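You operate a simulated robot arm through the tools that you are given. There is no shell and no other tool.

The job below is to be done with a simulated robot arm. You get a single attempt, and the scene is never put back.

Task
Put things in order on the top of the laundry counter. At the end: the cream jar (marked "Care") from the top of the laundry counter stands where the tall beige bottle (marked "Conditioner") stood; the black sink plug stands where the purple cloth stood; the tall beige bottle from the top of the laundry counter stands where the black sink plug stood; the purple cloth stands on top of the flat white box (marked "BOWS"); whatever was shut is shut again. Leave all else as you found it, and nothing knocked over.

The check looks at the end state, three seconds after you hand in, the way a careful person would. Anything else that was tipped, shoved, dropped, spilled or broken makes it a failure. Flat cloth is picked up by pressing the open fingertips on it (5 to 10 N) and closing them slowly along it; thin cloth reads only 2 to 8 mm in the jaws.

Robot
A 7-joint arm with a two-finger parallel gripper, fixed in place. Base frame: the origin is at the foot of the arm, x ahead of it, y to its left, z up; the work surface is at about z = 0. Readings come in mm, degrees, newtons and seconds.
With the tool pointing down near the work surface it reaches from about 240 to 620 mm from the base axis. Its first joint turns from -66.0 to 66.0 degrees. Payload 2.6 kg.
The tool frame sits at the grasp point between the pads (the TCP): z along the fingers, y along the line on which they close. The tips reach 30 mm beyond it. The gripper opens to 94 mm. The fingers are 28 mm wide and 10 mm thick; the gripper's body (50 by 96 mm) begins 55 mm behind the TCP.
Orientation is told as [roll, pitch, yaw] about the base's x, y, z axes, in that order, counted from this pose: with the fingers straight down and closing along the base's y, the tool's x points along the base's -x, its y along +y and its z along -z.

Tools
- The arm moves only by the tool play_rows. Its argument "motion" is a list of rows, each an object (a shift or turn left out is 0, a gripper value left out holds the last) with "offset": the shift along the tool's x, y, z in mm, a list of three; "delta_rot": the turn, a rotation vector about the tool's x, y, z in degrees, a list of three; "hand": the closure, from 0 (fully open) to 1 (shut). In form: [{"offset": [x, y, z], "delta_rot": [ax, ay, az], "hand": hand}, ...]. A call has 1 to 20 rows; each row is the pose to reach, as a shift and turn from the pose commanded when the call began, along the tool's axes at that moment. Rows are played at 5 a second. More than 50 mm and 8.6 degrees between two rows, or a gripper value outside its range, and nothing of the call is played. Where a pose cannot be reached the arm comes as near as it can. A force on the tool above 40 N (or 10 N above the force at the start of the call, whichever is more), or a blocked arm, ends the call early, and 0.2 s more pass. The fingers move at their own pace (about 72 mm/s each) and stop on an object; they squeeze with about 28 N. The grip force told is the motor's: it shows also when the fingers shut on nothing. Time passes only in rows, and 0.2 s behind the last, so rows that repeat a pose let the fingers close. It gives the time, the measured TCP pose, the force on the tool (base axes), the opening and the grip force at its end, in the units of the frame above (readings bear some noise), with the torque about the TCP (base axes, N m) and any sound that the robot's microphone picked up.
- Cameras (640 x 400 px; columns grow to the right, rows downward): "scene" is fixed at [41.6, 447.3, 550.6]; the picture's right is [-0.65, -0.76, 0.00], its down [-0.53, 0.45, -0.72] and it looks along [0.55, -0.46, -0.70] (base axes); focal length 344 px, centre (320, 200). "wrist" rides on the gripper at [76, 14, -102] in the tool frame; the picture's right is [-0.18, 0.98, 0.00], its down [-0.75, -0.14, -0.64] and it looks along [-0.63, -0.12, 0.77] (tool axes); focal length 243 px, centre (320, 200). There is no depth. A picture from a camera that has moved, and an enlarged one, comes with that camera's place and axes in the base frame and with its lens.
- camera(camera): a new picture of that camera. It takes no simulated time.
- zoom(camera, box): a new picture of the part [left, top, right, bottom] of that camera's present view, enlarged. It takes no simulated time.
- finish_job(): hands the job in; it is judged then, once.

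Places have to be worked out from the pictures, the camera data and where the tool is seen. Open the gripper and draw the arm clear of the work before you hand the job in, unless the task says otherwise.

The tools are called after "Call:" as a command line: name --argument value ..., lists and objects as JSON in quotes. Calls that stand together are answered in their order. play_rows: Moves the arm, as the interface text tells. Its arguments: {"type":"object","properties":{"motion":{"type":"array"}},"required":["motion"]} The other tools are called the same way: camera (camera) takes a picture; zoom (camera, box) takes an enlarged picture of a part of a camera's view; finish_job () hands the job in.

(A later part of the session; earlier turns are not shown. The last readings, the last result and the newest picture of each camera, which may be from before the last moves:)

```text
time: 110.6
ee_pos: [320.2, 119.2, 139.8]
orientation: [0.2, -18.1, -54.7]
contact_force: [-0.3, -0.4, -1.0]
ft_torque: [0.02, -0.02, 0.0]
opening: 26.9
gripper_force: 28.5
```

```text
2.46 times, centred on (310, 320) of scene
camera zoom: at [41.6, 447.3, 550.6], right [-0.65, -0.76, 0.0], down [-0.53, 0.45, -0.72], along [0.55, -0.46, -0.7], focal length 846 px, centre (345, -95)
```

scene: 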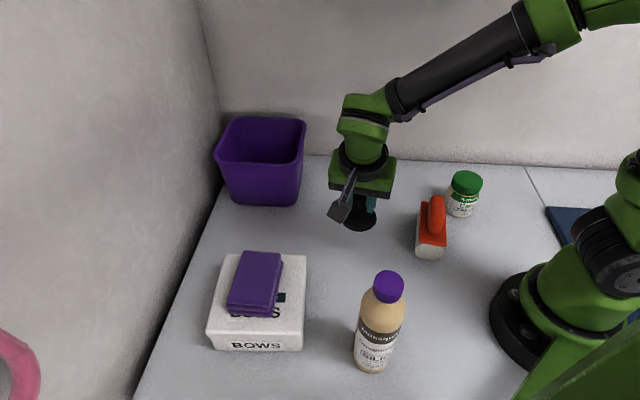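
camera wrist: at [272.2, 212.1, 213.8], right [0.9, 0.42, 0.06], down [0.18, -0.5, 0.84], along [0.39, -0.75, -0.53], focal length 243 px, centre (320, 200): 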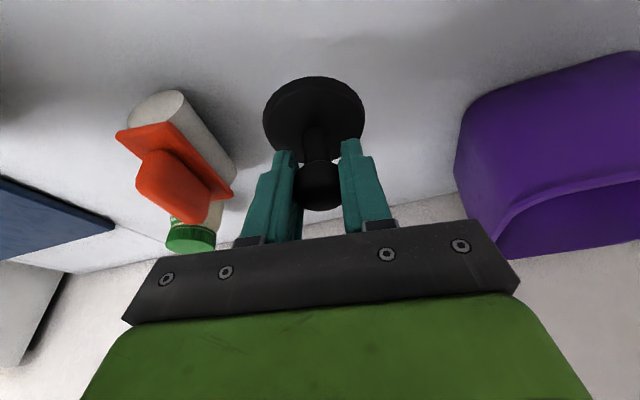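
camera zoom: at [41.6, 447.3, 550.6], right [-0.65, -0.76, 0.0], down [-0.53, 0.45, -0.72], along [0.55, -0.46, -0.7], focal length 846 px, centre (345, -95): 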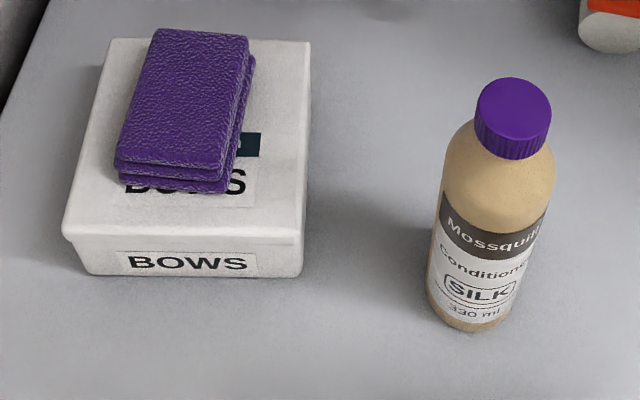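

The box hasn't moved and the cloth lies well on it. I'll carry the plug on the same proven close-in route to the right, raising to z ≈ 175 for clearance over the brush and jar.

Call:
play_rows --motion '[{"offset": [-8.5, -15.6, -5.3], "hand": 1}, {"offset": [-17.1, -31.2, -10.6]}, {"offset": [-25.6, -46.8, -16]}, {"offset": [-34.2, -62.4, -21.3]}, {"offset": [-42.7, -78, -26.6]}, {"offset": [-57.9, -85.6, -21]}, {"offset": [-73.1, -93.2, -15.4]}, {"offset": [-88.4, -100.7, -9.7]}, {"offset": [-103.6, -108.3, -4.1]}, {"offset": [-118.8, -115.9, 1.5]}, {"offset": [-118.8, -115.9, 1.5]}]'

Call:
camera --camera "scene"

Call:
zoom --camera "scene" --box '[0, 0, 640, 20]'

```text
time: 113.0
ee_pos: [291.7, -40.5, 174.4]
orientation: [0.4, -18.2, -54.8]
contact_force: [0.0, 0.6, -0.4]
ft_torque: [-0.02, 0.0, 0.02]
opening: 26.6
gripper_force: 27.6
```

```text
taken
```

scene: 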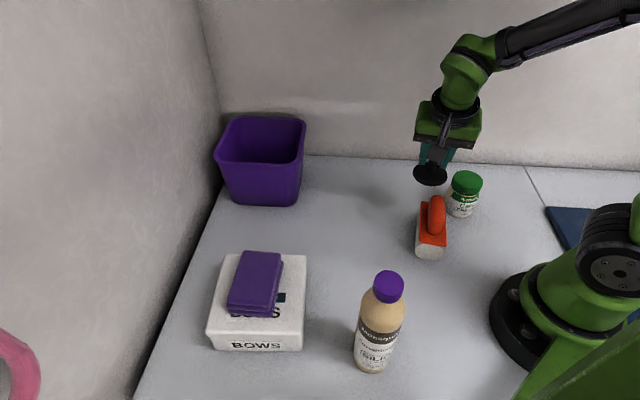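

```text
1.00 times, centred on (320, 10) of scene (not enlarged: the box is as wide or as high as the picture)
camera zoom: at [41.6, 447.3, 550.6], right [-0.65, -0.76, 0.0], down [-0.53, 0.45, -0.72], along [0.55, -0.46, -0.7], focal length 344 px, centre (320, 390)
```

zoom: 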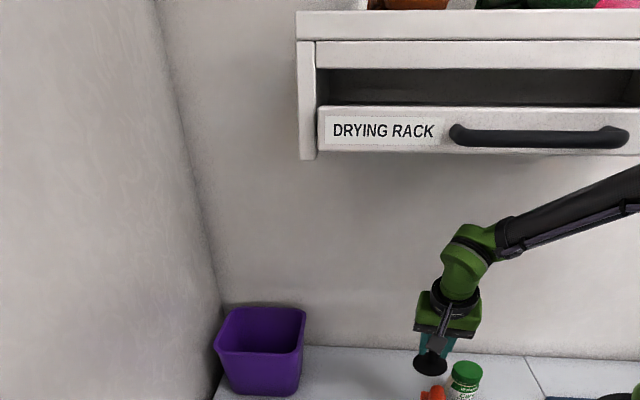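

Clear. I'll continue over the jar to above the cloth's old spot.

Call:
play_rows --motion '[{"offset": [-11.7, -12.8, 4.4], "hand": 1}, {"offset": [-23.4, -25.6, 8.9]}, {"offset": [-35.2, -38.3, 13.3]}, {"offset": [-46.9, -51.1, 17.8]}, {"offset": [-58.6, -63.9, 22.2]}, {"offset": [-66, -78.9, 24.7]}, {"offset": [-73.4, -93.9, 27.1]}, {"offset": [-80.7, -108.8, 29.6]}, {"offset": [-88.1, -123.8, 32]}, {"offset": [-91.1, -139.1, 33]}, {"offset": [-94, -154.4, 33.9]}, {"offset": [-97, -169.7, 34.9]}, {"offset": [-99.9, -185, 35.8]}, {"offset": [-99.9, -185, 35.8]}]'

Call:
camera --camera "wrist"

Call:
camera --camera "scene"

```text
time: 116.0
ee_pos: [203.6, -233.5, 170.3]
orientation: [0.4, -18.2, -54.7]
contact_force: [-1.1, -0.6, -1.4]
ft_torque: [0.01, -0.02, -0.01]
opening: 27.0
gripper_force: 27.7
```

```text
taken
camera wrist: at [153.1, -141.4, 244.6], right [0.9, 0.42, 0.06], down [0.18, -0.5, 0.84], along [0.39, -0.75, -0.53], focal length 243 px, centre (320, 200)
```

wrist: 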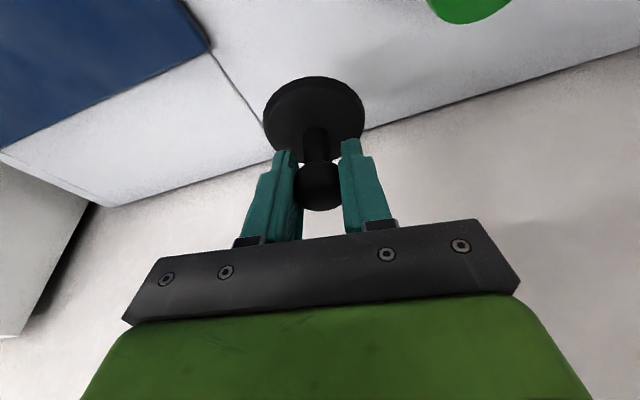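

```text
taken
```

scene: 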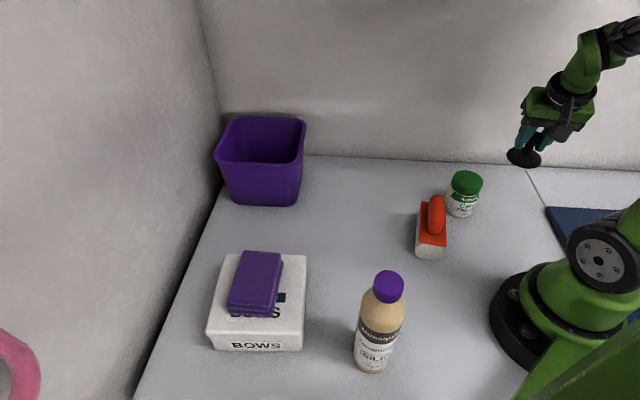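

Now I'll lower it vertically to about 5 mm above the counter at (201, −233.5).

Call:
play_rows --motion '[{"offset": [4, -0.4, 11.6], "hand": 1}, {"offset": [7.9, -0.8, 23.1]}, {"offset": [11.8, -1.2, 34.7]}, {"offset": [15.8, -1.6, 46.3]}, {"offset": [19.7, -1.9, 57.9]}, {"offset": [23.6, -1.9, 69.4]}, {"offset": [27.5, -1.9, 81]}, {"offset": [31.5, -1.9, 92.5]}, {"offset": [35.4, -1.9, 104.1]}, {"offset": [35.4, -1.9, 104.1]}]'

Call:
camera --camera "wrist"

Call:
zoom --camera "scene" --box '[420, 110, 580, 210]'

```text
time: 118.2
ee_pos: [200.8, -233.7, 61.7]
orientation: [0.2, -18.3, -54.8]
contact_force: [-0.5, -0.2, -0.2]
ft_torque: [0.01, -0.03, 0.02]
opening: 26.8
gripper_force: 28.2
```

```text
taken
camera wrist: at [151.0, -140.9, 134.8], right [0.9, 0.42, 0.06], down [0.18, -0.5, 0.84], along [0.39, -0.75, -0.53], focal length 243 px, centre (320, 200)
```

wrist: 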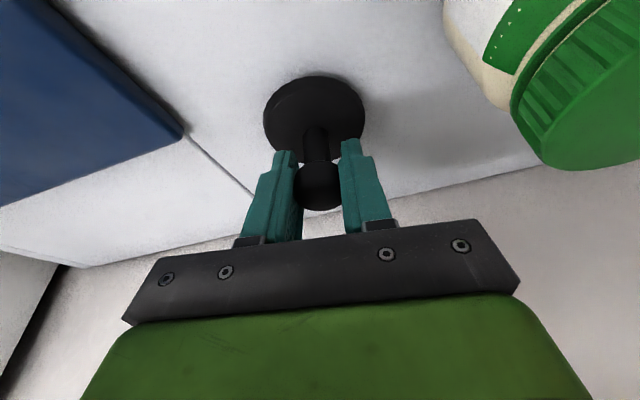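

```text
4.00 times, centred on (500, 160) of scene
camera zoom: at [41.6, 447.3, 550.6], right [-0.65, -0.76, 0.0], down [-0.53, 0.45, -0.72], along [0.55, -0.46, -0.7], focal length 1374 px, centre (-400, 360)
```

zoom: 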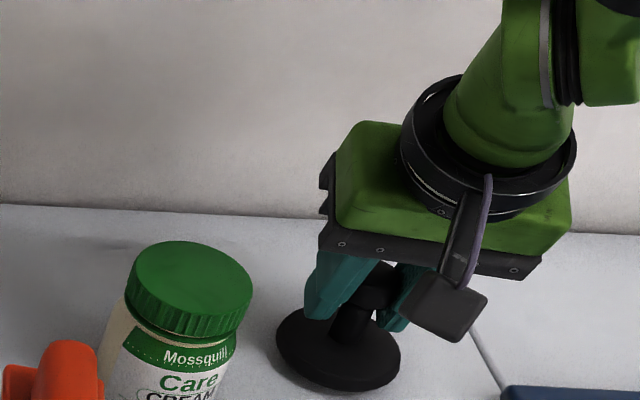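

About 6 mm to go; I'll lower in small steps until contact.

Call:
play_rows --motion '[{"offset": [0.6, 0, 1.9]}, {"offset": [1.2, 0, 3.8]}, {"offset": [1.6, 0, 4.8]}, {"offset": [1.6, 0, 4.8]}]'

```text
time: 119.2
ee_pos: [200.5, -233.3, 56.9]
orientation: [0.3, -18.2, -54.9]
contact_force: [-0.1, -0.5, -0.7]
ft_torque: [0.01, 0.0, -0.04]
opening: 26.6
gripper_force: 28.2
```

Call:
play_rows --motion '[{"offset": [0.3, 0, 1]}, {"offset": [0.3, 0, 1]}, {"offset": [0.5, 0, 1.5]}, {"offset": [0.5, 0, 1.5]}]'

```text
time: 120.2
ee_pos: [201.1, -233.4, 55.9]
orientation: [0.2, -18.2, -54.8]
contact_force: [-0.1, 0.7, -0.4]
ft_torque: [0.01, 0.0, -0.03]
opening: 26.7
gripper_force: 27.8
```

Still free; I'll go another 1 mm in half-millimetre steps.

Call:
play_rows --motion '[{"offset": [0.2, 0, 0.5]}, {"offset": [0.2, 0, 0.5]}, {"offset": [0.3, 0, 1]}, {"offset": [0.3, 0, 1]}]'

```text
time: 121.2
ee_pos: [200.2, -233.1, 54.0]
orientation: [0.3, -18.3, -54.9]
contact_force: [-6.7, 2.1, 15.3]
ft_torque: [0.3, -0.04, 0.14]
opening: 26.7
gripper_force: 27.9
```

Contact (15 N). I'll ease slightly and open.

Call:
play_rows --motion '[{"offset": [-0.1, 0, -0.4], "hand": 1}, {"offset": [-0.1, 0, -0.4], "hand": 0.65}, {"offset": [-0.1, 0, -0.4], "hand": 0.5}, {"offset": [-0.1, 0, -0.4], "hand": 0.35}, {"offset": [-0.1, 0, -0.4], "hand": 0.2}, {"offset": [-0.1, 0, -0.4], "hand": 0.15}]'

Call:
camera --camera "wrist"

```text
time: 122.6
ee_pos: [201.8, -232.9, 54.6]
orientation: [0.2, -18.2, -54.8]
contact_force: [0.3, 0.2, 0.4]
ft_torque: [0.02, 0.01, -0.04]
opening: 79.6
gripper_force: 0.0
```

```text
taken
camera wrist: at [151.5, -141.0, 128.2], right [0.9, 0.42, 0.06], down [0.18, -0.5, 0.84], along [0.39, -0.75, -0.53], focal length 243 px, centre (320, 200)
```

wrist: 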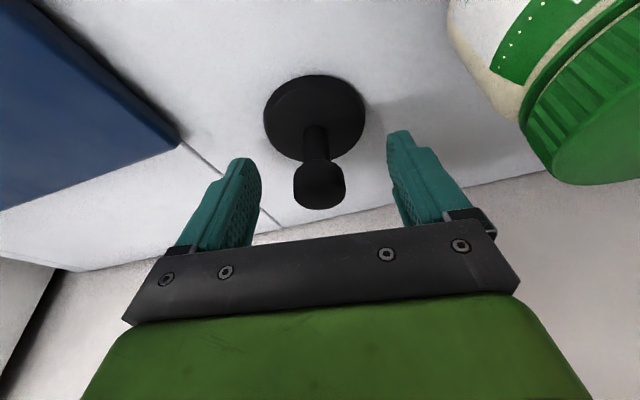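

The plug stands at the cloth's old spot. I'll rise straight up, fingers well clear of the knob.

Call:
play_rows --motion '[{"offset": [-3.1, 0, -9.5]}, {"offset": [-6.2, 0, -19]}, {"offset": [-10.2, 0, -31.4]}, {"offset": [-14.3, 0, -43.7]}, {"offset": [-18.3, 0, -56.1]}, {"offset": [-22.4, 0, -68.4]}, {"offset": [-26.4, 0, -80.8]}, {"offset": [-30.4, 0, -93.1]}, {"offset": [-34.2, 0, -104.6]}, {"offset": [-34.2, 0, -104.6]}]'

Call:
zoom --camera "scene" --box '[400, 140, 560, 240]'

Call:
camera --camera "wrist"

```text
time: 124.8
ee_pos: [200.7, -234.5, 164.7]
orientation: [0.3, -18.2, -54.8]
contact_force: [-0.4, -0.2, -0.1]
ft_torque: [0.0, 0.0, -0.01]
opening: 79.7
gripper_force: 0.1
```

```text
4.00 times, centred on (480, 190) of scene
camera zoom: at [41.5, 447.3, 550.6], right [-0.65, -0.76, 0.0], down [-0.53, 0.45, -0.72], along [0.55, -0.46, -0.7], focal length 1374 px, centre (-320, 240)
```

zoom: 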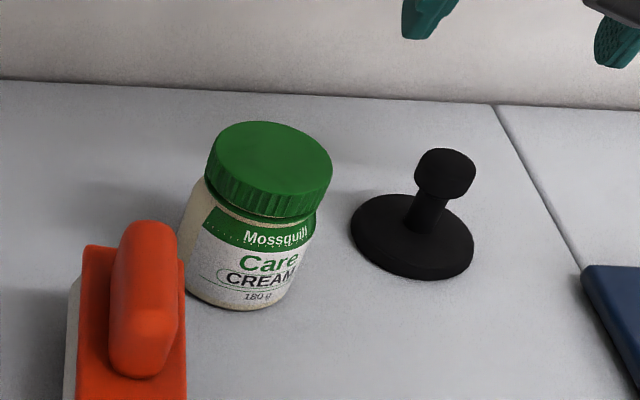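

```text
taken
camera wrist: at [151.1, -141.4, 237.8], right [0.9, 0.42, 0.06], down [0.18, -0.5, 0.84], along [0.39, -0.75, -0.53], focal length 243 px, centre (320, 200)
```

wrist: 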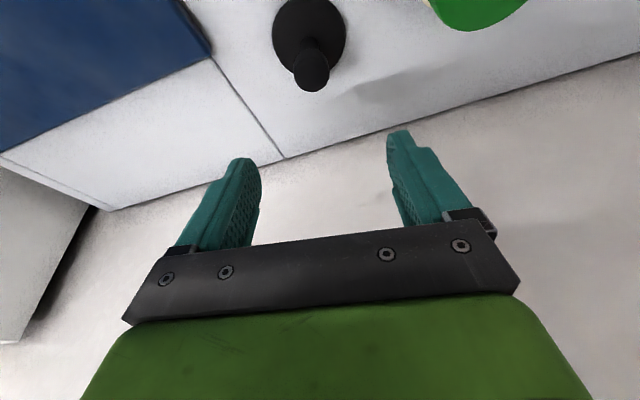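

The plug stands neatly in the cloth's old place. Next is the bottle. I'll go back left along the same route, then set up a side grasp on it.

Call:
play_rows --motion '[{"offset": [3.9, 20.4, -1.3], "hand": 0}, {"offset": [7.9, 40.8, -2.5]}, {"offset": [11.8, 61.2, -3.8]}, {"offset": [21.6, 81.2, -7.1]}, {"offset": [31.5, 101.1, -10.3]}, {"offset": [41.3, 121.1, -13.6]}, {"offset": [56, 137.1, -19.2]}, {"offset": [70.6, 153.1, -24.7]}, {"offset": [85.3, 169, -30.3]}, {"offset": [99.9, 185, -35.8]}, {"offset": [99.9, 185, -35.8]}]'

Call:
camera --camera "scene"

```text
time: 127.2
ee_pos: [289.3, -40.1, 167.7]
orientation: [0.4, -18.2, -54.7]
contact_force: [0.3, 0.6, -0.2]
ft_torque: [0.01, -0.02, 0.01]
opening: 93.9
gripper_force: 0.0
```

```text
taken
```

scene: 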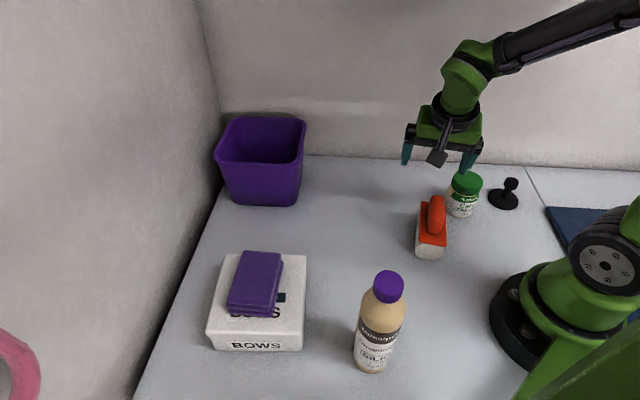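

All in order. I'll continue left and up to about (330, 230, 230).

Call:
play_rows --motion '[{"offset": [18, 9.9, -9], "hand": 0}, {"offset": [36.1, 19.7, -18.1]}, {"offset": [54.2, 29.6, -27.2]}, {"offset": [72.2, 39.4, -36.2]}, {"offset": [81.8, 58.5, -43.6]}, {"offset": [91.5, 77.7, -50.9]}, {"offset": [101.1, 96.8, -58.3]}, {"offset": [110.8, 116, -65.6]}, {"offset": [120.4, 135.1, -73]}, {"offset": [132.2, 148.7, -84.8]}, {"offset": [144, 162.3, -96.5]}, {"offset": [155.8, 175.9, -108.3]}, {"offset": [167.6, 189.5, -120]}, {"offset": [167.6, 189.5, -120]}]'

Call:
camera --camera "scene"

```text
time: 130.2
ee_pos: [330.4, 230.8, 231.9]
orientation: [0.3, -18.1, -54.8]
contact_force: [-0.5, -0.5, 1.1]
ft_torque: [-0.01, -0.02, 0.0]
opening: 94.2
gripper_force: 0.0
```

```text
taken
```

scene: 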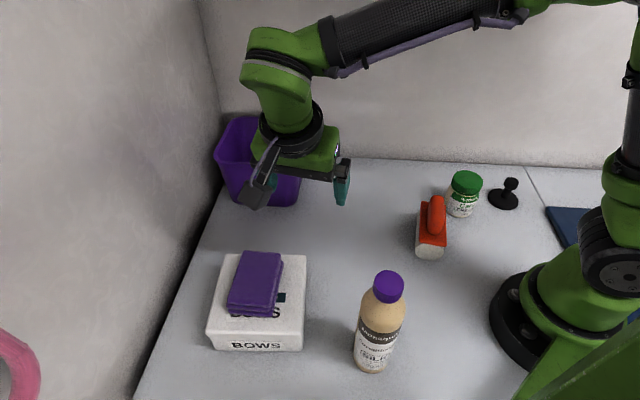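

Now I'll reorient for the side grasp (heading −115°, pitch −60°) while moving to about (240, 290, 235), high above everything.

Call:
play_rows --motion '[{"offset": [7.9, -3.3, -2.8], "delta_rot": [3.2, -3.2, 4]}, {"offset": [15.8, -6.6, -5.7], "delta_rot": [6.5, -6.3, 8]}, {"offset": [23.7, -9.9, -8.5], "delta_rot": [9.7, -9.5, 11.9]}, {"offset": [31.5, -13.2, -11.4], "delta_rot": [12.9, -12.6, 15.9]}, {"offset": [39.4, -16.5, -14.2], "delta_rot": [16.1, -15.8, 19.9]}, {"offset": [47.3, -19.8, -17.1], "delta_rot": [19.4, -19, 23.9]}, {"offset": [55.2, -23.1, -19.9], "delta_rot": [22.6, -22.1, 27.8]}, {"offset": [63.1, -26.4, -22.7], "delta_rot": [25.8, -25.3, 31.8]}, {"offset": [71, -29.7, -25.6], "delta_rot": [29, -28.4, 35.8]}, {"offset": [78.8, -33, -28.4], "delta_rot": [32.3, -31.6, 39.8]}, {"offset": [86.7, -36.3, -31.3], "delta_rot": [35.5, -34.7, 43.7]}, {"offset": [94.6, -39.6, -34.1], "delta_rot": [38.7, -37.9, 47.7]}, {"offset": [94.6, -39.6, -34.1], "delta_rot": [38.7, -37.9, 47.7]}]'

Call:
camera --camera "scene"

Call:
camera --camera "wrist"

```text
time: 133.0
ee_pos: [228.6, 254.6, 198.3]
orientation: [0.8, -59.7, -115.3]
contact_force: [0.2, -0.3, -0.8]
ft_torque: [-0.01, -0.01, 0.0]
opening: 94.1
gripper_force: 0.1
out of reach, approached as far as the arm can: row 10, 11, 12, 13
```

```text
taken
```

scene: 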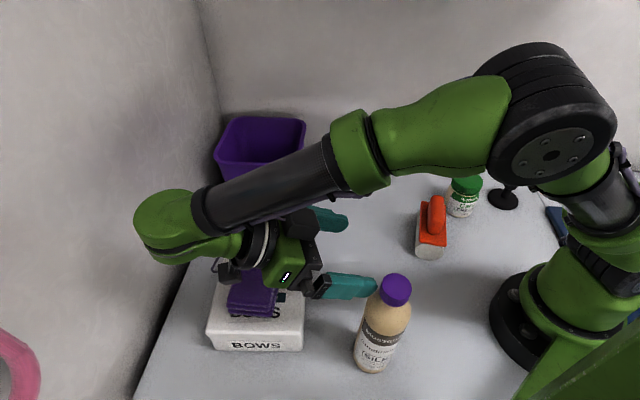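

```text
taken
camera wrist: at [295.3, 363.2, 184.6], right [0.85, -0.5, 0.16], down [-0.06, 0.22, 0.97], along [-0.52, -0.84, 0.16], focal length 243 px, centre (320, 200)
```

wrist: 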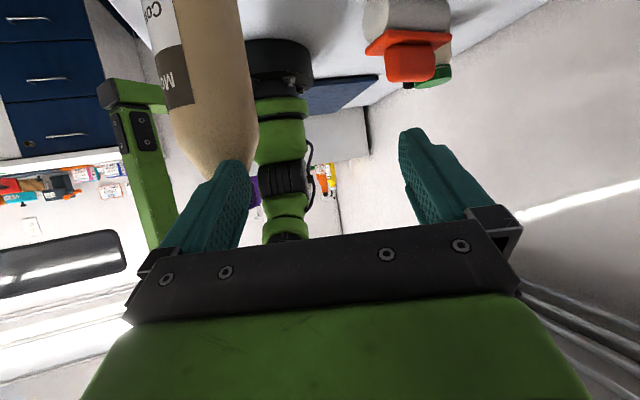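

The arm couldn't reach that far, came in lower, and the right finger now looks very close to the bottle. I'll zoom in right away.

Call:
zoom --camera "scene" --box '[260, 240, 460, 400]'

```text
2.50 times, centred on (360, 320) of scene
camera zoom: at [41.5, 447.3, 550.6], right [-0.65, -0.76, 0.0], down [-0.53, 0.45, -0.72], along [0.55, -0.46, -0.7], focal length 859 px, centre (220, -100)
```

zoom: 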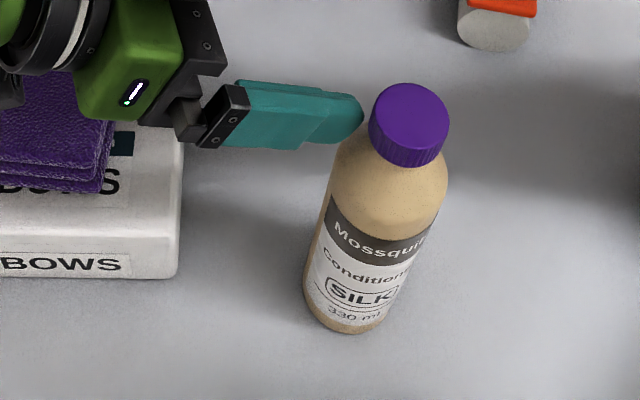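

The right finger is touching the cap and leaning the bottle by about 2–3°; the base hasn't moved. I'll retrace the last path in reverse so the finger backs away the way it came and the bottle settles upright.

Call:
play_rows --motion '[{"offset": [-0.4, 8.9, 1.2], "delta_rot": [-3.2, 3.2, -4]}, {"offset": [-0.9, 17.8, 2.5], "delta_rot": [-6.5, 6.3, -8]}, {"offset": [-1.3, 26.7, 3.7], "delta_rot": [-9.7, 9.5, -11.9]}, {"offset": [-1.7, 35.6, 5], "delta_rot": [-12.9, 12.6, -15.9]}, {"offset": [-2.1, 44.5, 6.2], "delta_rot": [-16.1, 15.8, -19.9]}, {"offset": [-2.6, 53.5, 7.5], "delta_rot": [-19.4, 19, -23.9]}, {"offset": [-3, 62.4, 8.7], "delta_rot": [-22.6, 22.1, -27.8]}, {"offset": [-3.4, 71.3, 9.9], "delta_rot": [-25.8, 25.3, -31.8]}, {"offset": [-3.8, 80.2, 11.2], "delta_rot": [-29, 28.4, -35.8]}, {"offset": [-4.3, 89.1, 12.4], "delta_rot": [-32.3, 31.6, -39.8]}, {"offset": [-4.7, 98, 13.7], "delta_rot": [-35.5, 34.7, -43.7]}, {"offset": [-5.1, 106.9, 14.9], "delta_rot": [-38.7, 37.9, -47.7]}, {"offset": [-5.1, 106.9, 14.9], "delta_rot": [-38.7, 37.9, -47.7]}]'

Call:
camera --camera "scene"

Call:
zoom --camera "scene" --box '[180, 240, 440, 400]'

```text
time: 135.8
ee_pos: [317.3, 196.0, 195.6]
orientation: [0.3, -18.2, -54.7]
contact_force: [-0.5, 0.5, -0.1]
ft_torque: [-0.04, -0.02, 0.0]
opening: 94.0
gripper_force: 0.1
```

```text
taken
```

scene: 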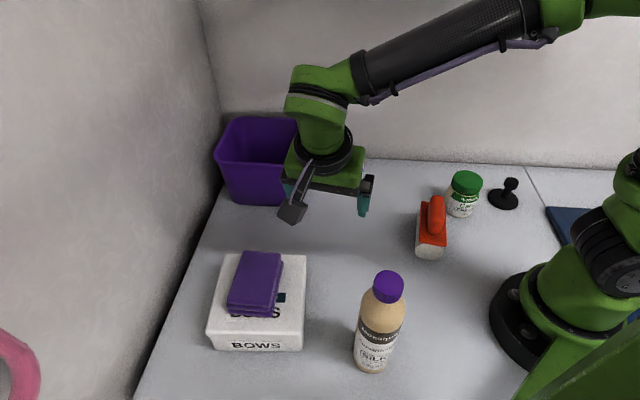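

```text
2.46 times, centred on (310, 320) of scene
camera zoom: at [41.6, 447.3, 550.6], right [-0.65, -0.76, 0.0], down [-0.53, 0.45, -0.72], along [0.55, -0.46, -0.7], focal length 846 px, centre (345, -95)
```

zoom: 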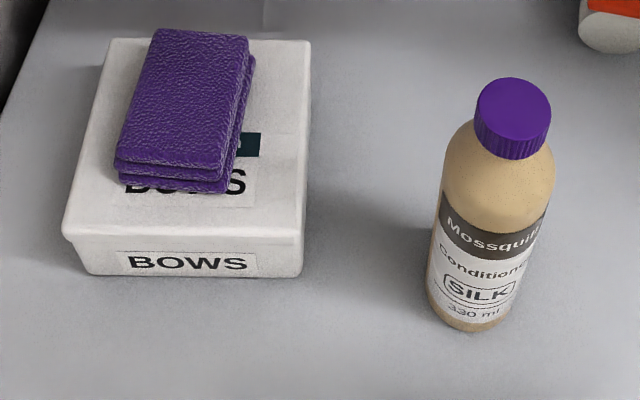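

The bottle is back upright exactly where it was. I'll take it from the top by its cap instead, which is easily reachable here. First I'll go to a high vantage point with the tool vertical to locate it.

Call:
play_rows --motion '[{"offset": [2.3, -8.6, -14.6], "delta_rot": [0, 2.3, 0], "hand": 0}, {"offset": [4.6, -17.1, -29.1], "delta_rot": [0, 4.6, 0]}, {"offset": [6.9, -25.7, -43.7], "delta_rot": [0, 6.8, 0]}, {"offset": [9.2, -34.2, -58.2], "delta_rot": [0, 9.1, 0]}, {"offset": [11.4, -42.8, -72.8], "delta_rot": [0, 11.4, 0]}, {"offset": [13.7, -51.3, -87.3], "delta_rot": [0, 13.7, 0]}, {"offset": [16, -59.9, -101.9], "delta_rot": [0, 15.9, 0]}, {"offset": [18.3, -68.4, -116.4], "delta_rot": [0, 18.2, 0]}, {"offset": [18.3, -68.4, -116.4], "delta_rot": [0, 18.2, 0]}]'

Call:
camera --camera "wrist"

Call:
zoom --camera "wrist" --box '[0, 0, 1, 400]'

Call:
camera --camera "scene"

```text
time: 137.8
ee_pos: [231.4, 199.8, 300.9]
orientation: [0.3, 0.0, -54.7]
contact_force: [-0.3, 0.7, 0.4]
ft_torque: [-0.02, 0.03, -0.01]
opening: 94.1
gripper_force: 0.0
```

```text
taken
camera wrist: at [197.4, 270.3, 403.2], right [0.91, 0.42, 0.0], down [0.32, -0.7, 0.64], along [0.27, -0.58, -0.77], focal length 243 px, centre (320, 200)
```

wrist: 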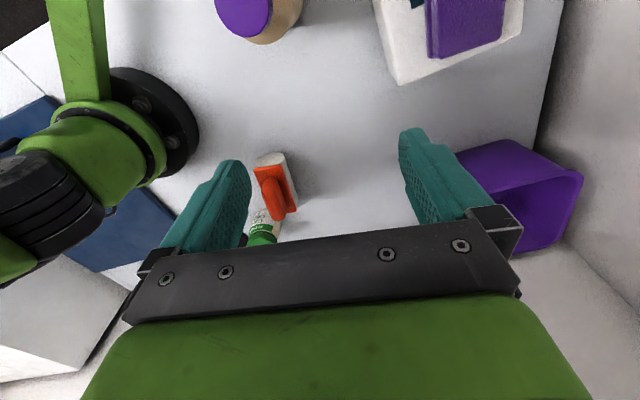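

```text
1.00 times, centred on (0, 200) of wrist (not enlarged: the box is as wide or as high as the picture)
camera zoom: at [197.4, 270.3, 403.2], right [0.91, 0.42, 0.0], down [0.32, -0.7, 0.64], along [0.27, -0.58, -0.77], focal length 243 px, centre (640, 200)
```

zoom: 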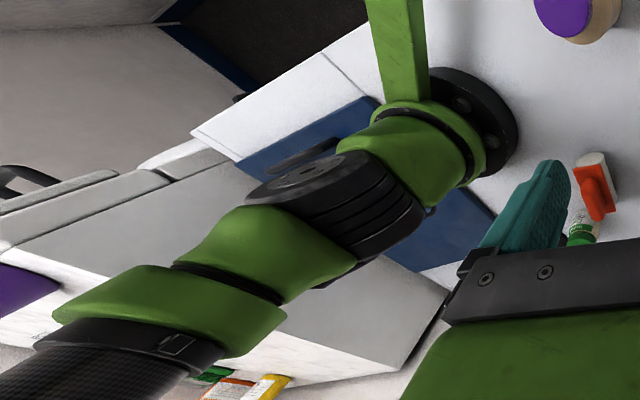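

```text
taken
```

scene: 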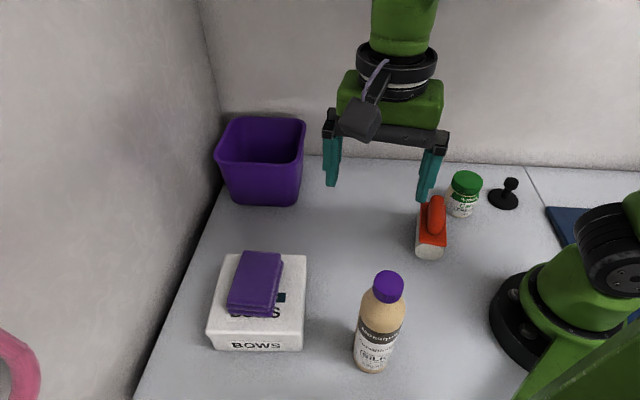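

I'll use the extended view above the frame to see the bottle fully.

Call:
zoom --camera "wrist" --box '[0, 0, 640, 1]'

Call:
zoom --camera "wrist" --box '[140, 0, 360, 1]'

```text
1.00 times, centred on (320, 0) of wrist (not enlarged: the box is as wide or as high as the picture)
camera zoom: at [197.4, 270.3, 403.2], right [0.91, 0.42, 0.0], down [0.32, -0.7, 0.64], along [0.27, -0.58, -0.77], focal length 243 px, centre (320, 400)
```

zoom: 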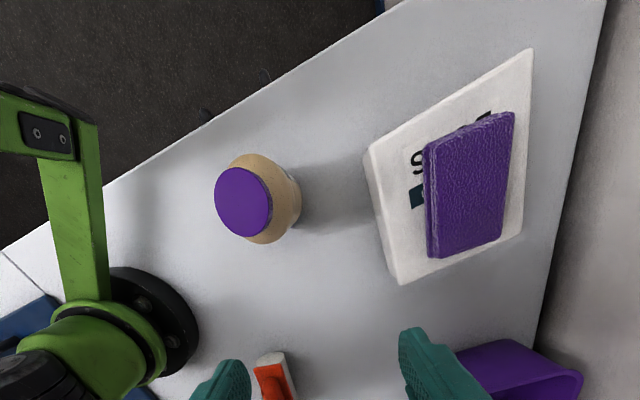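

```text
2.91 times, centred on (250, 0) of wrist
camera zoom: at [197.4, 270.3, 403.2], right [0.91, 0.42, 0.0], down [0.32, -0.7, 0.64], along [0.27, -0.58, -0.77], focal length 706 px, centre (524, 780)
```

zoom: 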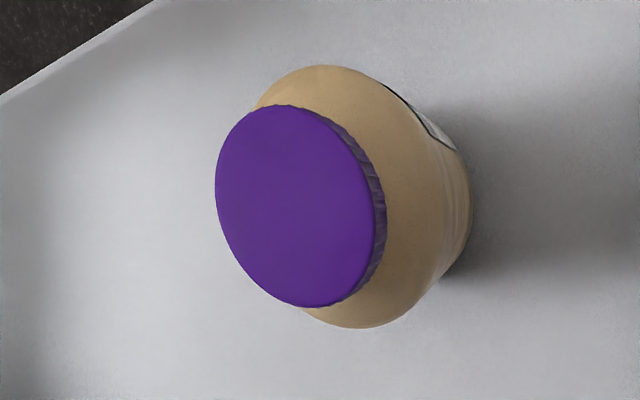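

Combining both views, the cap's top centre is at about (156, 249) with height about 211 mm. I'll move directly above it.

Call:
play_rows --motion '[{"offset": [16.7, -6.6, 3]}, {"offset": [33.5, -13.2, 6]}, {"offset": [50.2, -19.9, 9]}, {"offset": [67, -26.5, 12]}, {"offset": [83.7, -33.1, 16]}, {"offset": [83.7, -33.1, 16]}]'

Call:
zoom --camera "wrist" --box '[0, 0, 640, 200]'

Call:
camera --camera "scene"

```text
time: 139.2
ee_pos: [156.0, 251.3, 286.0]
orientation: [0.2, 0.0, -54.8]
contact_force: [-0.6, 0.0, -0.7]
ft_torque: [0.03, 0.02, -0.01]
opening: 94.0
gripper_force: 0.0
```

```text
1.00 times, centred on (320, 100) of wrist (not enlarged: the box is as wide or as high as the picture)
camera zoom: at [121.8, 319.9, 388.2], right [0.91, 0.42, 0.0], down [0.32, -0.7, 0.64], along [0.27, -0.58, -0.77], focal length 243 px, centre (320, 300)
```

zoom: 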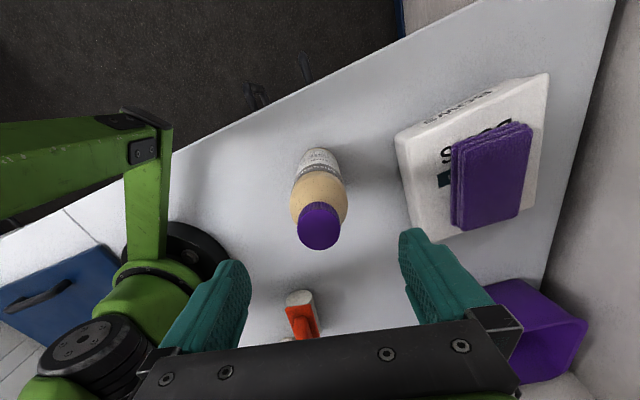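

```text
taken
```

scene: 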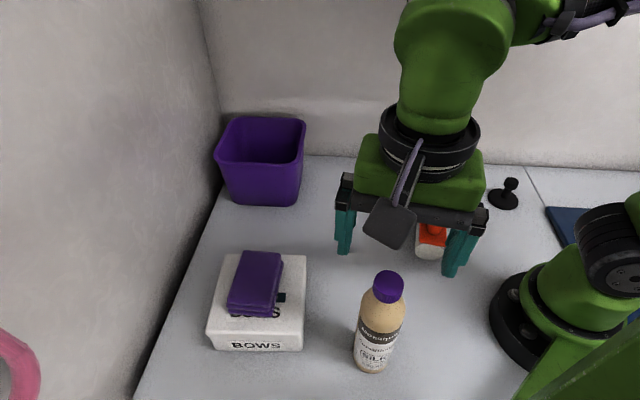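

The refined cap centre is about (154, 248), top at z ≈ 204–210. I'll adjust and descend to z 250 (tips still above the cap), then re-measure.

Call:
play_rows --motion '[{"offset": [-0.6, -1.8, 12]}, {"offset": [-1.3, -3.5, 24]}, {"offset": [-1.3, -3.5, 36]}, {"offset": [-1.3, -3.5, 36]}]'

Call:
camera --camera "wrist"

Call:
zoom --camera "scene" --box '[280, 180, 520, 380]'

```text
time: 140.2
ee_pos: [152.6, 248.4, 249.1]
orientation: [0.3, 0.0, -54.6]
contact_force: [0.3, 0.4, -0.1]
ft_torque: [0.03, -0.02, 0.0]
opening: 94.0
gripper_force: 0.0
```

```text
taken
camera wrist: at [120.8, 317.9, 351.2], right [0.91, 0.42, 0.0], down [0.32, -0.7, 0.64], along [0.27, -0.58, -0.77], focal length 243 px, centre (320, 200)
```

wrist: 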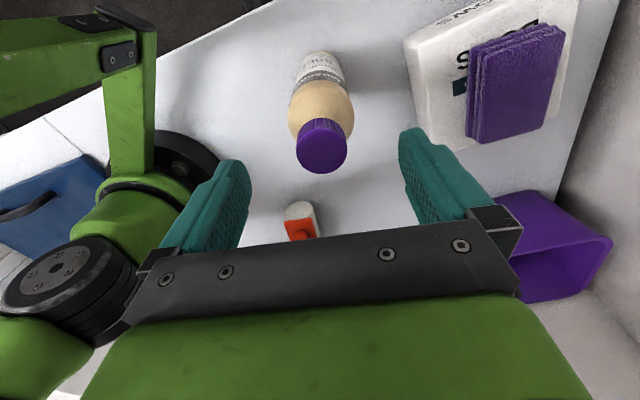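

```text
2.00 times, centred on (400, 280) of scene
camera zoom: at [41.6, 447.3, 550.6], right [-0.65, -0.76, 0.0], down [-0.53, 0.45, -0.72], along [0.55, -0.46, -0.7], focal length 687 px, centre (160, 40)
```

zoom: 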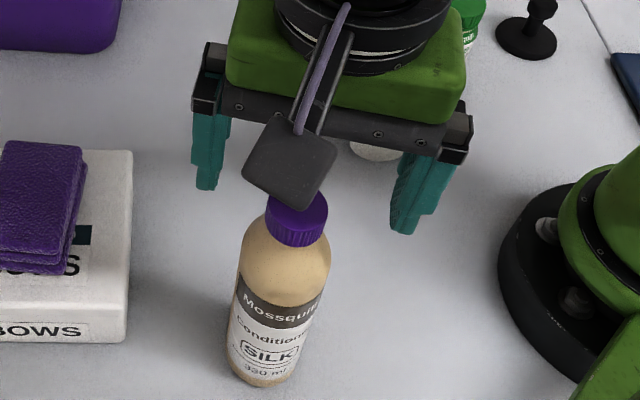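

Centred within a couple of mm. I'll descend to TCP z 216, tips beside the cap.

Call:
play_rows --motion '[{"offset": [0.3, 0.6, 8]}, {"offset": [0.3, 0.6, 16]}, {"offset": [0.3, 0.6, 24]}, {"offset": [0.3, 0.6, 33]}, {"offset": [0.3, 0.6, 33]}]'

Call:
camera --camera "wrist"

Call:
zoom --camera "scene" --box '[280, 180, 520, 380]'

```text
time: 141.4
ee_pos: [153.7, 248.4, 216.2]
orientation: [0.3, 0.0, -54.7]
contact_force: [-0.1, 0.2, -0.1]
ft_torque: [0.01, 0.0, 0.02]
opening: 93.6
gripper_force: 0.0
```

```text
taken
camera wrist: at [120.4, 316.9, 317.9], right [0.91, 0.42, 0.0], down [0.32, -0.7, 0.64], along [0.27, -0.58, -0.77], focal length 243 px, centre (320, 200)
```

wrist: 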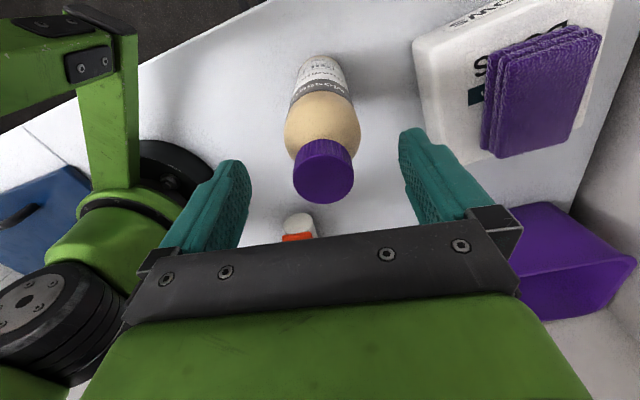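

```text
2.00 times, centred on (400, 280) of scene
camera zoom: at [41.6, 447.3, 550.6], right [-0.65, -0.76, 0.0], down [-0.53, 0.45, -0.72], along [0.55, -0.46, -0.7], focal length 687 px, centre (160, 40)
```

zoom: 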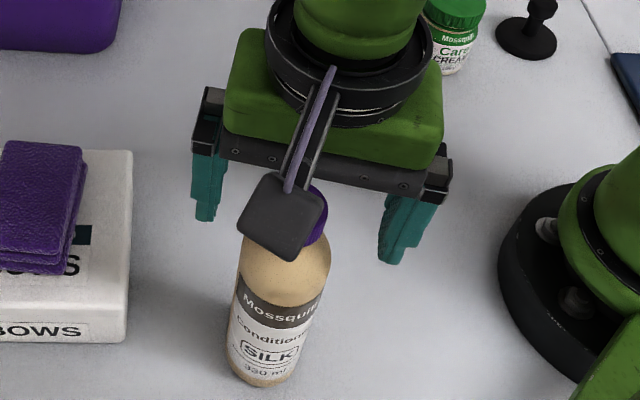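

The cap is between the pads (its top about 9 mm below the grasp point). I'll close slowly and hold.

Call:
play_rows --motion '[{"hand": 0.3}, {"hand": 0.45}, {"hand": 0.52}, {"hand": 0.56}, {"hand": 0.6}, {"hand": 0.64}, {"hand": 0.7}, {"hand": 0.8}, {"hand": 1}, {"hand": 1}, {"hand": 1}, {"hand": 1}]'

Call:
camera --camera "wrist"

Call:
zoom --camera "scene" --box '[280, 180, 520, 380]'

```text
time: 144.0
ee_pos: [153.9, 246.3, 214.8]
orientation: [0.3, 0.0, -54.8]
contact_force: [0.6, 0.2, 0.6]
ft_torque: [0.06, -0.07, 0.0]
opening: 33.3
gripper_force: 27.9
```

```text
taken
camera wrist: at [120.4, 317.0, 318.1], right [0.91, 0.42, 0.01], down [0.32, -0.7, 0.64], along [0.27, -0.58, -0.77], focal length 243 px, centre (320, 200)
```

wrist: 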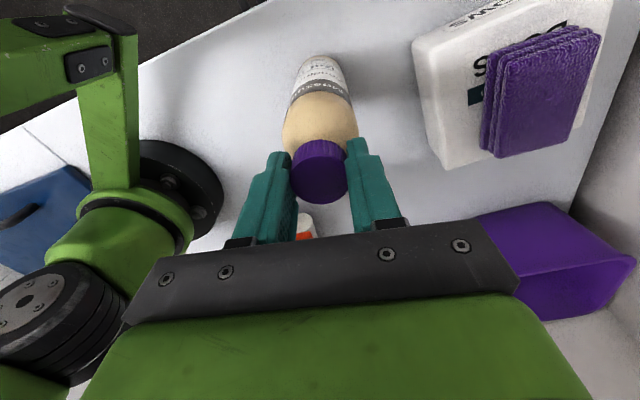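

```text
2.00 times, centred on (400, 280) of scene
camera zoom: at [41.5, 447.3, 550.6], right [-0.65, -0.76, 0.0], down [-0.53, 0.45, -0.72], along [0.55, -0.46, -0.7], focal length 687 px, centre (160, 40)
```

zoom: 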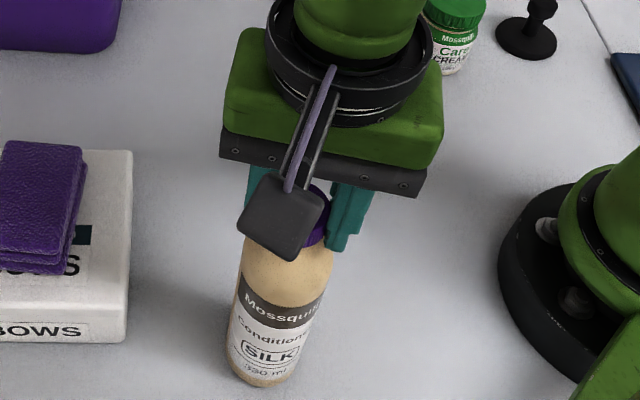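

Gripped at 33.3 mm on the cap; the bottle's original spot is (154, 248). I'll lift slowly by 30 mm.

Call:
play_rows --motion '[{"offset": [0, 0, -1], "hand": 1}, {"offset": [0, 0, -3]}, {"offset": [0, 0, -6]}, {"offset": [0, 0, -10]}, {"offset": [0, 0, -15]}, {"offset": [0, 0, -20]}, {"offset": [0, 0, -25]}, {"offset": [0, 0, -30]}, {"offset": [0, 0, -30]}]'

Call:
camera --camera "wrist"

Call:
zoom --camera "scene" --box '[280, 180, 520, 380]'

```text
time: 146.0
ee_pos: [154.9, 247.6, 246.1]
orientation: [0.3, -0.1, -54.6]
contact_force: [-0.6, -0.2, -2.5]
ft_torque: [0.01, 0.01, -0.03]
opening: 33.3
gripper_force: 27.9
```

```text
taken
camera wrist: at [120.6, 316.6, 348.4], right [0.91, 0.42, 0.01], down [0.32, -0.7, 0.64], along [0.27, -0.58, -0.77], focal length 243 px, centre (320, 200)
```

wrist: 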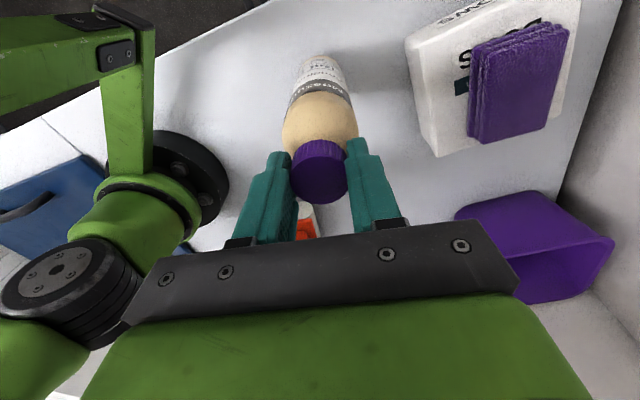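

```text
2.00 times, centred on (400, 280) of scene
camera zoom: at [41.6, 447.3, 550.6], right [-0.65, -0.76, 0.0], down [-0.53, 0.45, -0.72], along [0.55, -0.46, -0.7], focal length 687 px, centre (160, 40)
```

zoom: 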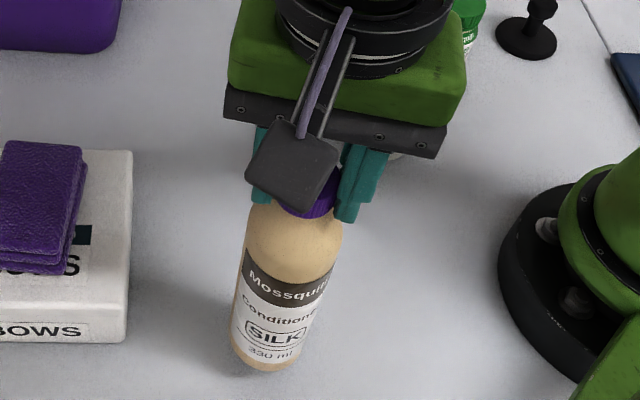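

The bottle is hanging securely. I'll carry it smoothly to an open spot at about (275, 140) for a re-grip from the side.

Call:
play_rows --motion '[{"offset": [-6, 1.4, 0], "hand": 1}, {"offset": [-18, 4.1, 0]}, {"offset": [-34, 7.7, 0]}, {"offset": [-50, 11.4, 0]}, {"offset": [-66, 15, 0]}, {"offset": [-82, 18.7, 0]}, {"offset": [-98, 22.3, 0]}, {"offset": [-114, 25.9, 0]}, {"offset": [-130, 29.6, 0]}, {"offset": [-144, 32.8, 0]}, {"offset": [-153, 34.8, 0]}, {"offset": [-157.8, 35.9, 0]}, {"offset": [-157.8, 35.9, 0]}]'

Call:
camera --camera "scene"

Call:
zoom --camera "scene" --box '[0, 0, 640, 20]'

```text
time: 148.8
ee_pos: [273.8, 138.9, 246.9]
orientation: [0.4, 0.0, -54.7]
contact_force: [0.0, -0.2, -2.7]
ft_torque: [0.03, 0.03, 0.0]
opening: 33.0
gripper_force: 28.3
```

```text
taken
```

scene: 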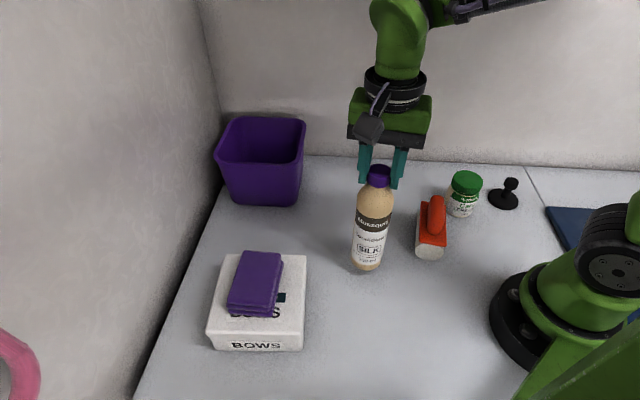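

```text
1.00 times, centred on (320, 10) of scene (not enlarged: the box is as wide or as high as the picture)
camera zoom: at [41.6, 447.3, 550.6], right [-0.65, -0.76, 0.0], down [-0.53, 0.45, -0.72], along [0.55, -0.46, -0.7], focal length 344 px, centre (320, 390)
```

zoom: 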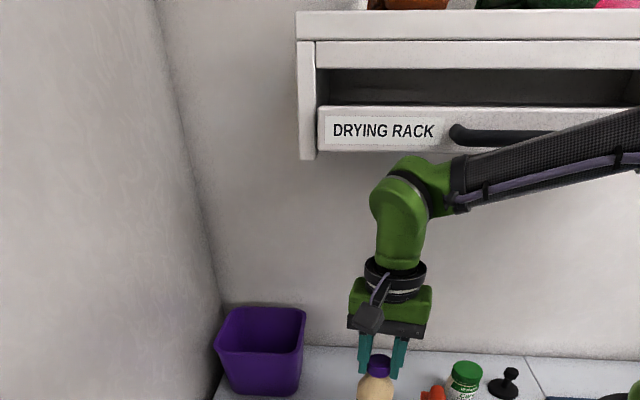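

Now I'll lower the bottle: 27 mm, then small steps to contact.

Call:
play_rows --motion '[{"offset": [0, 0, 4], "hand": 1}, {"offset": [0, 0, 10]}, {"offset": [0, 0, 16]}, {"offset": [0, 0, 22]}, {"offset": [0, 0, 27]}, {"offset": [0, 0, 27]}]'

```text
time: 150.2
ee_pos: [274.4, 140.0, 219.8]
orientation: [0.2, 0.0, -54.7]
contact_force: [-0.4, -0.4, -3.4]
ft_torque: [-0.04, 0.03, -0.03]
opening: 33.6
gripper_force: 28.7
```

Call:
play_rows --motion '[{"offset": [0, 0, 1]}, {"offset": [0, 0, 2]}, {"offset": [0, 0, 2.6]}, {"offset": [0, 0, 2.6]}]'

```text
time: 151.2
ee_pos: [274.5, 139.2, 217.1]
orientation: [0.3, 0.0, -54.7]
contact_force: [-0.6, 0.2, -3.2]
ft_torque: [0.0, 0.0, 0.0]
opening: 33.4
gripper_force: 28.1
```

Still hanging (−3.2 N). I'll go down half a millimetre at a time.

Call:
play_rows --motion '[{"offset": [0, 0, 0.5]}, {"offset": [0, 0, 1]}, {"offset": [0, 0, 1]}]'

```text
time: 152.0
ee_pos: [275.2, 140.5, 215.5]
orientation: [0.2, 0.0, -54.8]
contact_force: [-0.6, -1.2, 0.0]
ft_torque: [-0.21, 0.1, 0.01]
opening: 33.1
gripper_force: 27.9
```

The weight is now taken by the counter. I'll lower 0.3 mm more, then open slowly.

Call:
play_rows --motion '[{"offset": [0, 0, 0.3], "hand": 1}, {"offset": [0, 0, 0.3], "hand": 0.62}, {"offset": [0, 0, 0.3], "hand": 0.58}, {"offset": [0, 0, 0.3], "hand": 0.5}, {"offset": [0, 0, 0.3], "hand": 0.35}, {"offset": [0, 0, 0.3], "hand": 0.15}, {"offset": [0, 0, 0.3], "hand": 0}, {"offset": [0, 0, 0.3], "hand": 0}]'

Call:
camera --camera "wrist"

Call:
camera --camera "scene"

```text
time: 153.8
ee_pos: [274.1, 139.6, 215.5]
orientation: [0.3, -0.1, -54.6]
contact_force: [0.1, 0.3, -0.1]
ft_torque: [-0.02, -0.01, 0.02]
opening: 93.9
gripper_force: 0.0
```

```text
taken
camera wrist: at [240.8, 209.2, 317.7], right [0.91, 0.42, 0.0], down [0.32, -0.7, 0.64], along [0.27, -0.58, -0.77], focal length 243 px, centre (320, 200)
```

wrist: 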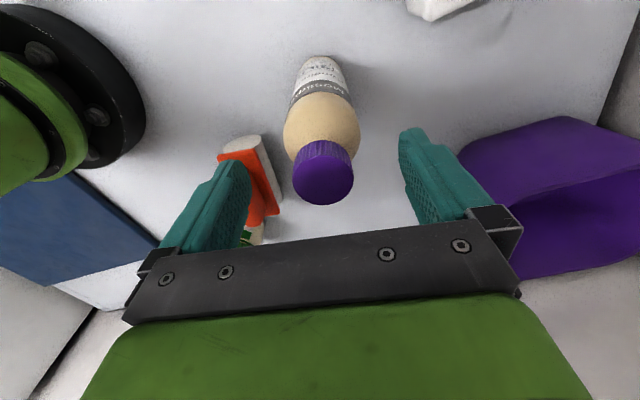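

```text
taken
```

scene: 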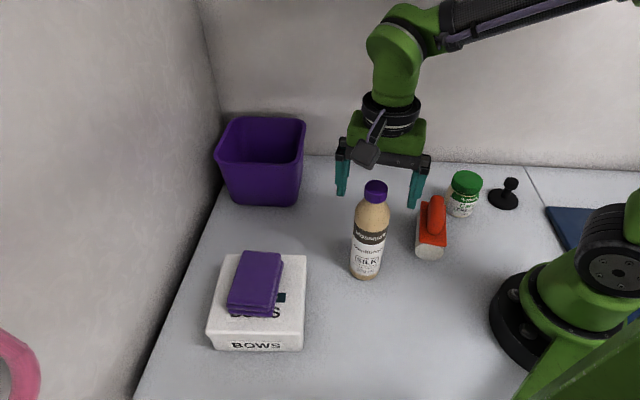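

The bottle stands free at about (274.5, 139.5). I'll rise above it and step back toward +y.

Call:
play_rows --motion '[{"offset": [0, 0, -12], "hand": 0}, {"offset": [0, 0, -26]}, {"offset": [0, 0, -40]}, {"offset": [0, 0, -55]}, {"offset": [0, 0, -70]}, {"offset": [19, 1.5, -70]}, {"offset": [38, 3, -70]}, {"offset": [57, 4.5, -70]}, {"offset": [75.9, 6, -70]}, {"offset": [75.9, 6, -70]}]'

Call:
camera --camera "scene"

```text
time: 156.0
ee_pos: [234.0, 206.0, 285.7]
orientation: [0.4, 0.1, -54.8]
contact_force: [0.3, -0.2, -0.5]
ft_torque: [0.0, 0.0, 0.05]
opening: 94.1
gripper_force: 0.0
```

```text
taken
```

scene: 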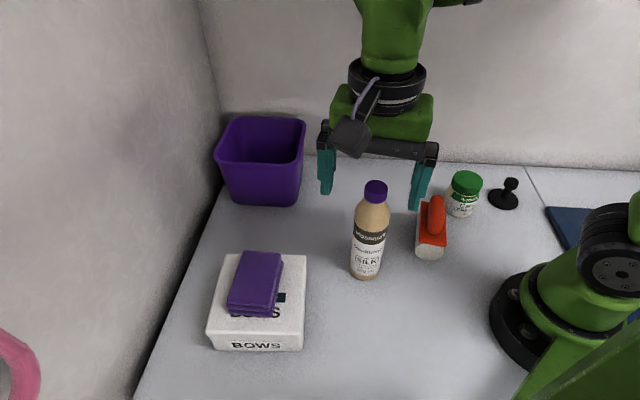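

Now I'll tilt to pitch −60°, heading −70° while descending to about (245, 225, 200), keeping the tips 60+ mm from the bottle.

Call:
play_rows --motion '[{"offset": [0.9, 2, 8.6], "delta_rot": [0.8, -6, 1.4]}, {"offset": [1.8, 4, 17.1], "delta_rot": [1.6, -11.9, 2.8]}, {"offset": [2.8, 6, 25.7], "delta_rot": [2.4, -17.9, 4.1]}, {"offset": [3.7, 8, 34.3], "delta_rot": [3.2, -23.8, 5.5]}, {"offset": [4.6, 10, 42.9], "delta_rot": [4, -29.8, 6.9]}, {"offset": [5.5, 11.9, 51.4], "delta_rot": [4.8, -35.8, 8.3]}, {"offset": [6.4, 13.9, 60], "delta_rot": [5.6, -41.7, 9.7]}, {"offset": [7.4, 15.9, 68.6], "delta_rot": [6.4, -47.7, 11]}, {"offset": [8.3, 17.9, 77.1], "delta_rot": [7.2, -53.6, 12.4]}, {"offset": [9.2, 19.9, 85.7], "delta_rot": [8, -59.6, 13.8]}, {"offset": [9.2, 19.9, 85.7], "delta_rot": [8, -59.6, 13.8]}]'

Call:
camera --camera "scene"

Call:
camera --camera "wrist"

```text
time: 158.4
ee_pos: [245.6, 222.5, 200.1]
orientation: [0.7, -60.0, -70.4]
contact_force: [0.3, 0.5, 0.7]
ft_torque: [0.03, -0.01, 0.01]
opening: 93.8
gripper_force: 0.0
```

```text
taken
```

scene: 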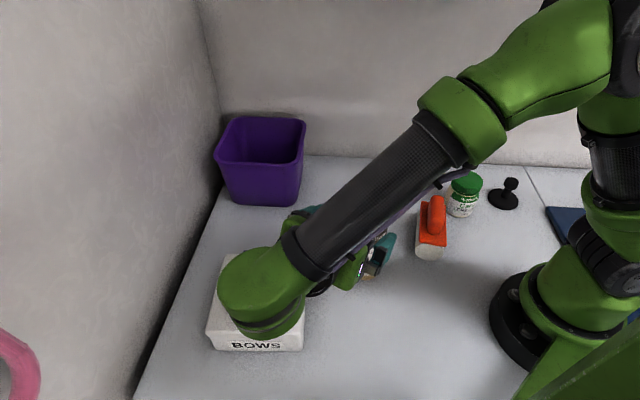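

```text
taken
camera wrist: at [215.3, 347.6, 185.9], right [0.95, 0.25, 0.16], down [-0.2, 0.12, 0.97], along [0.22, -0.96, 0.16], focal length 243 px, centre (320, 200)
```

wrist: 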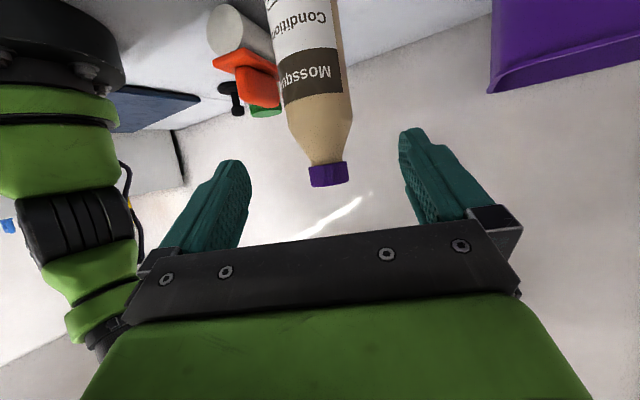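

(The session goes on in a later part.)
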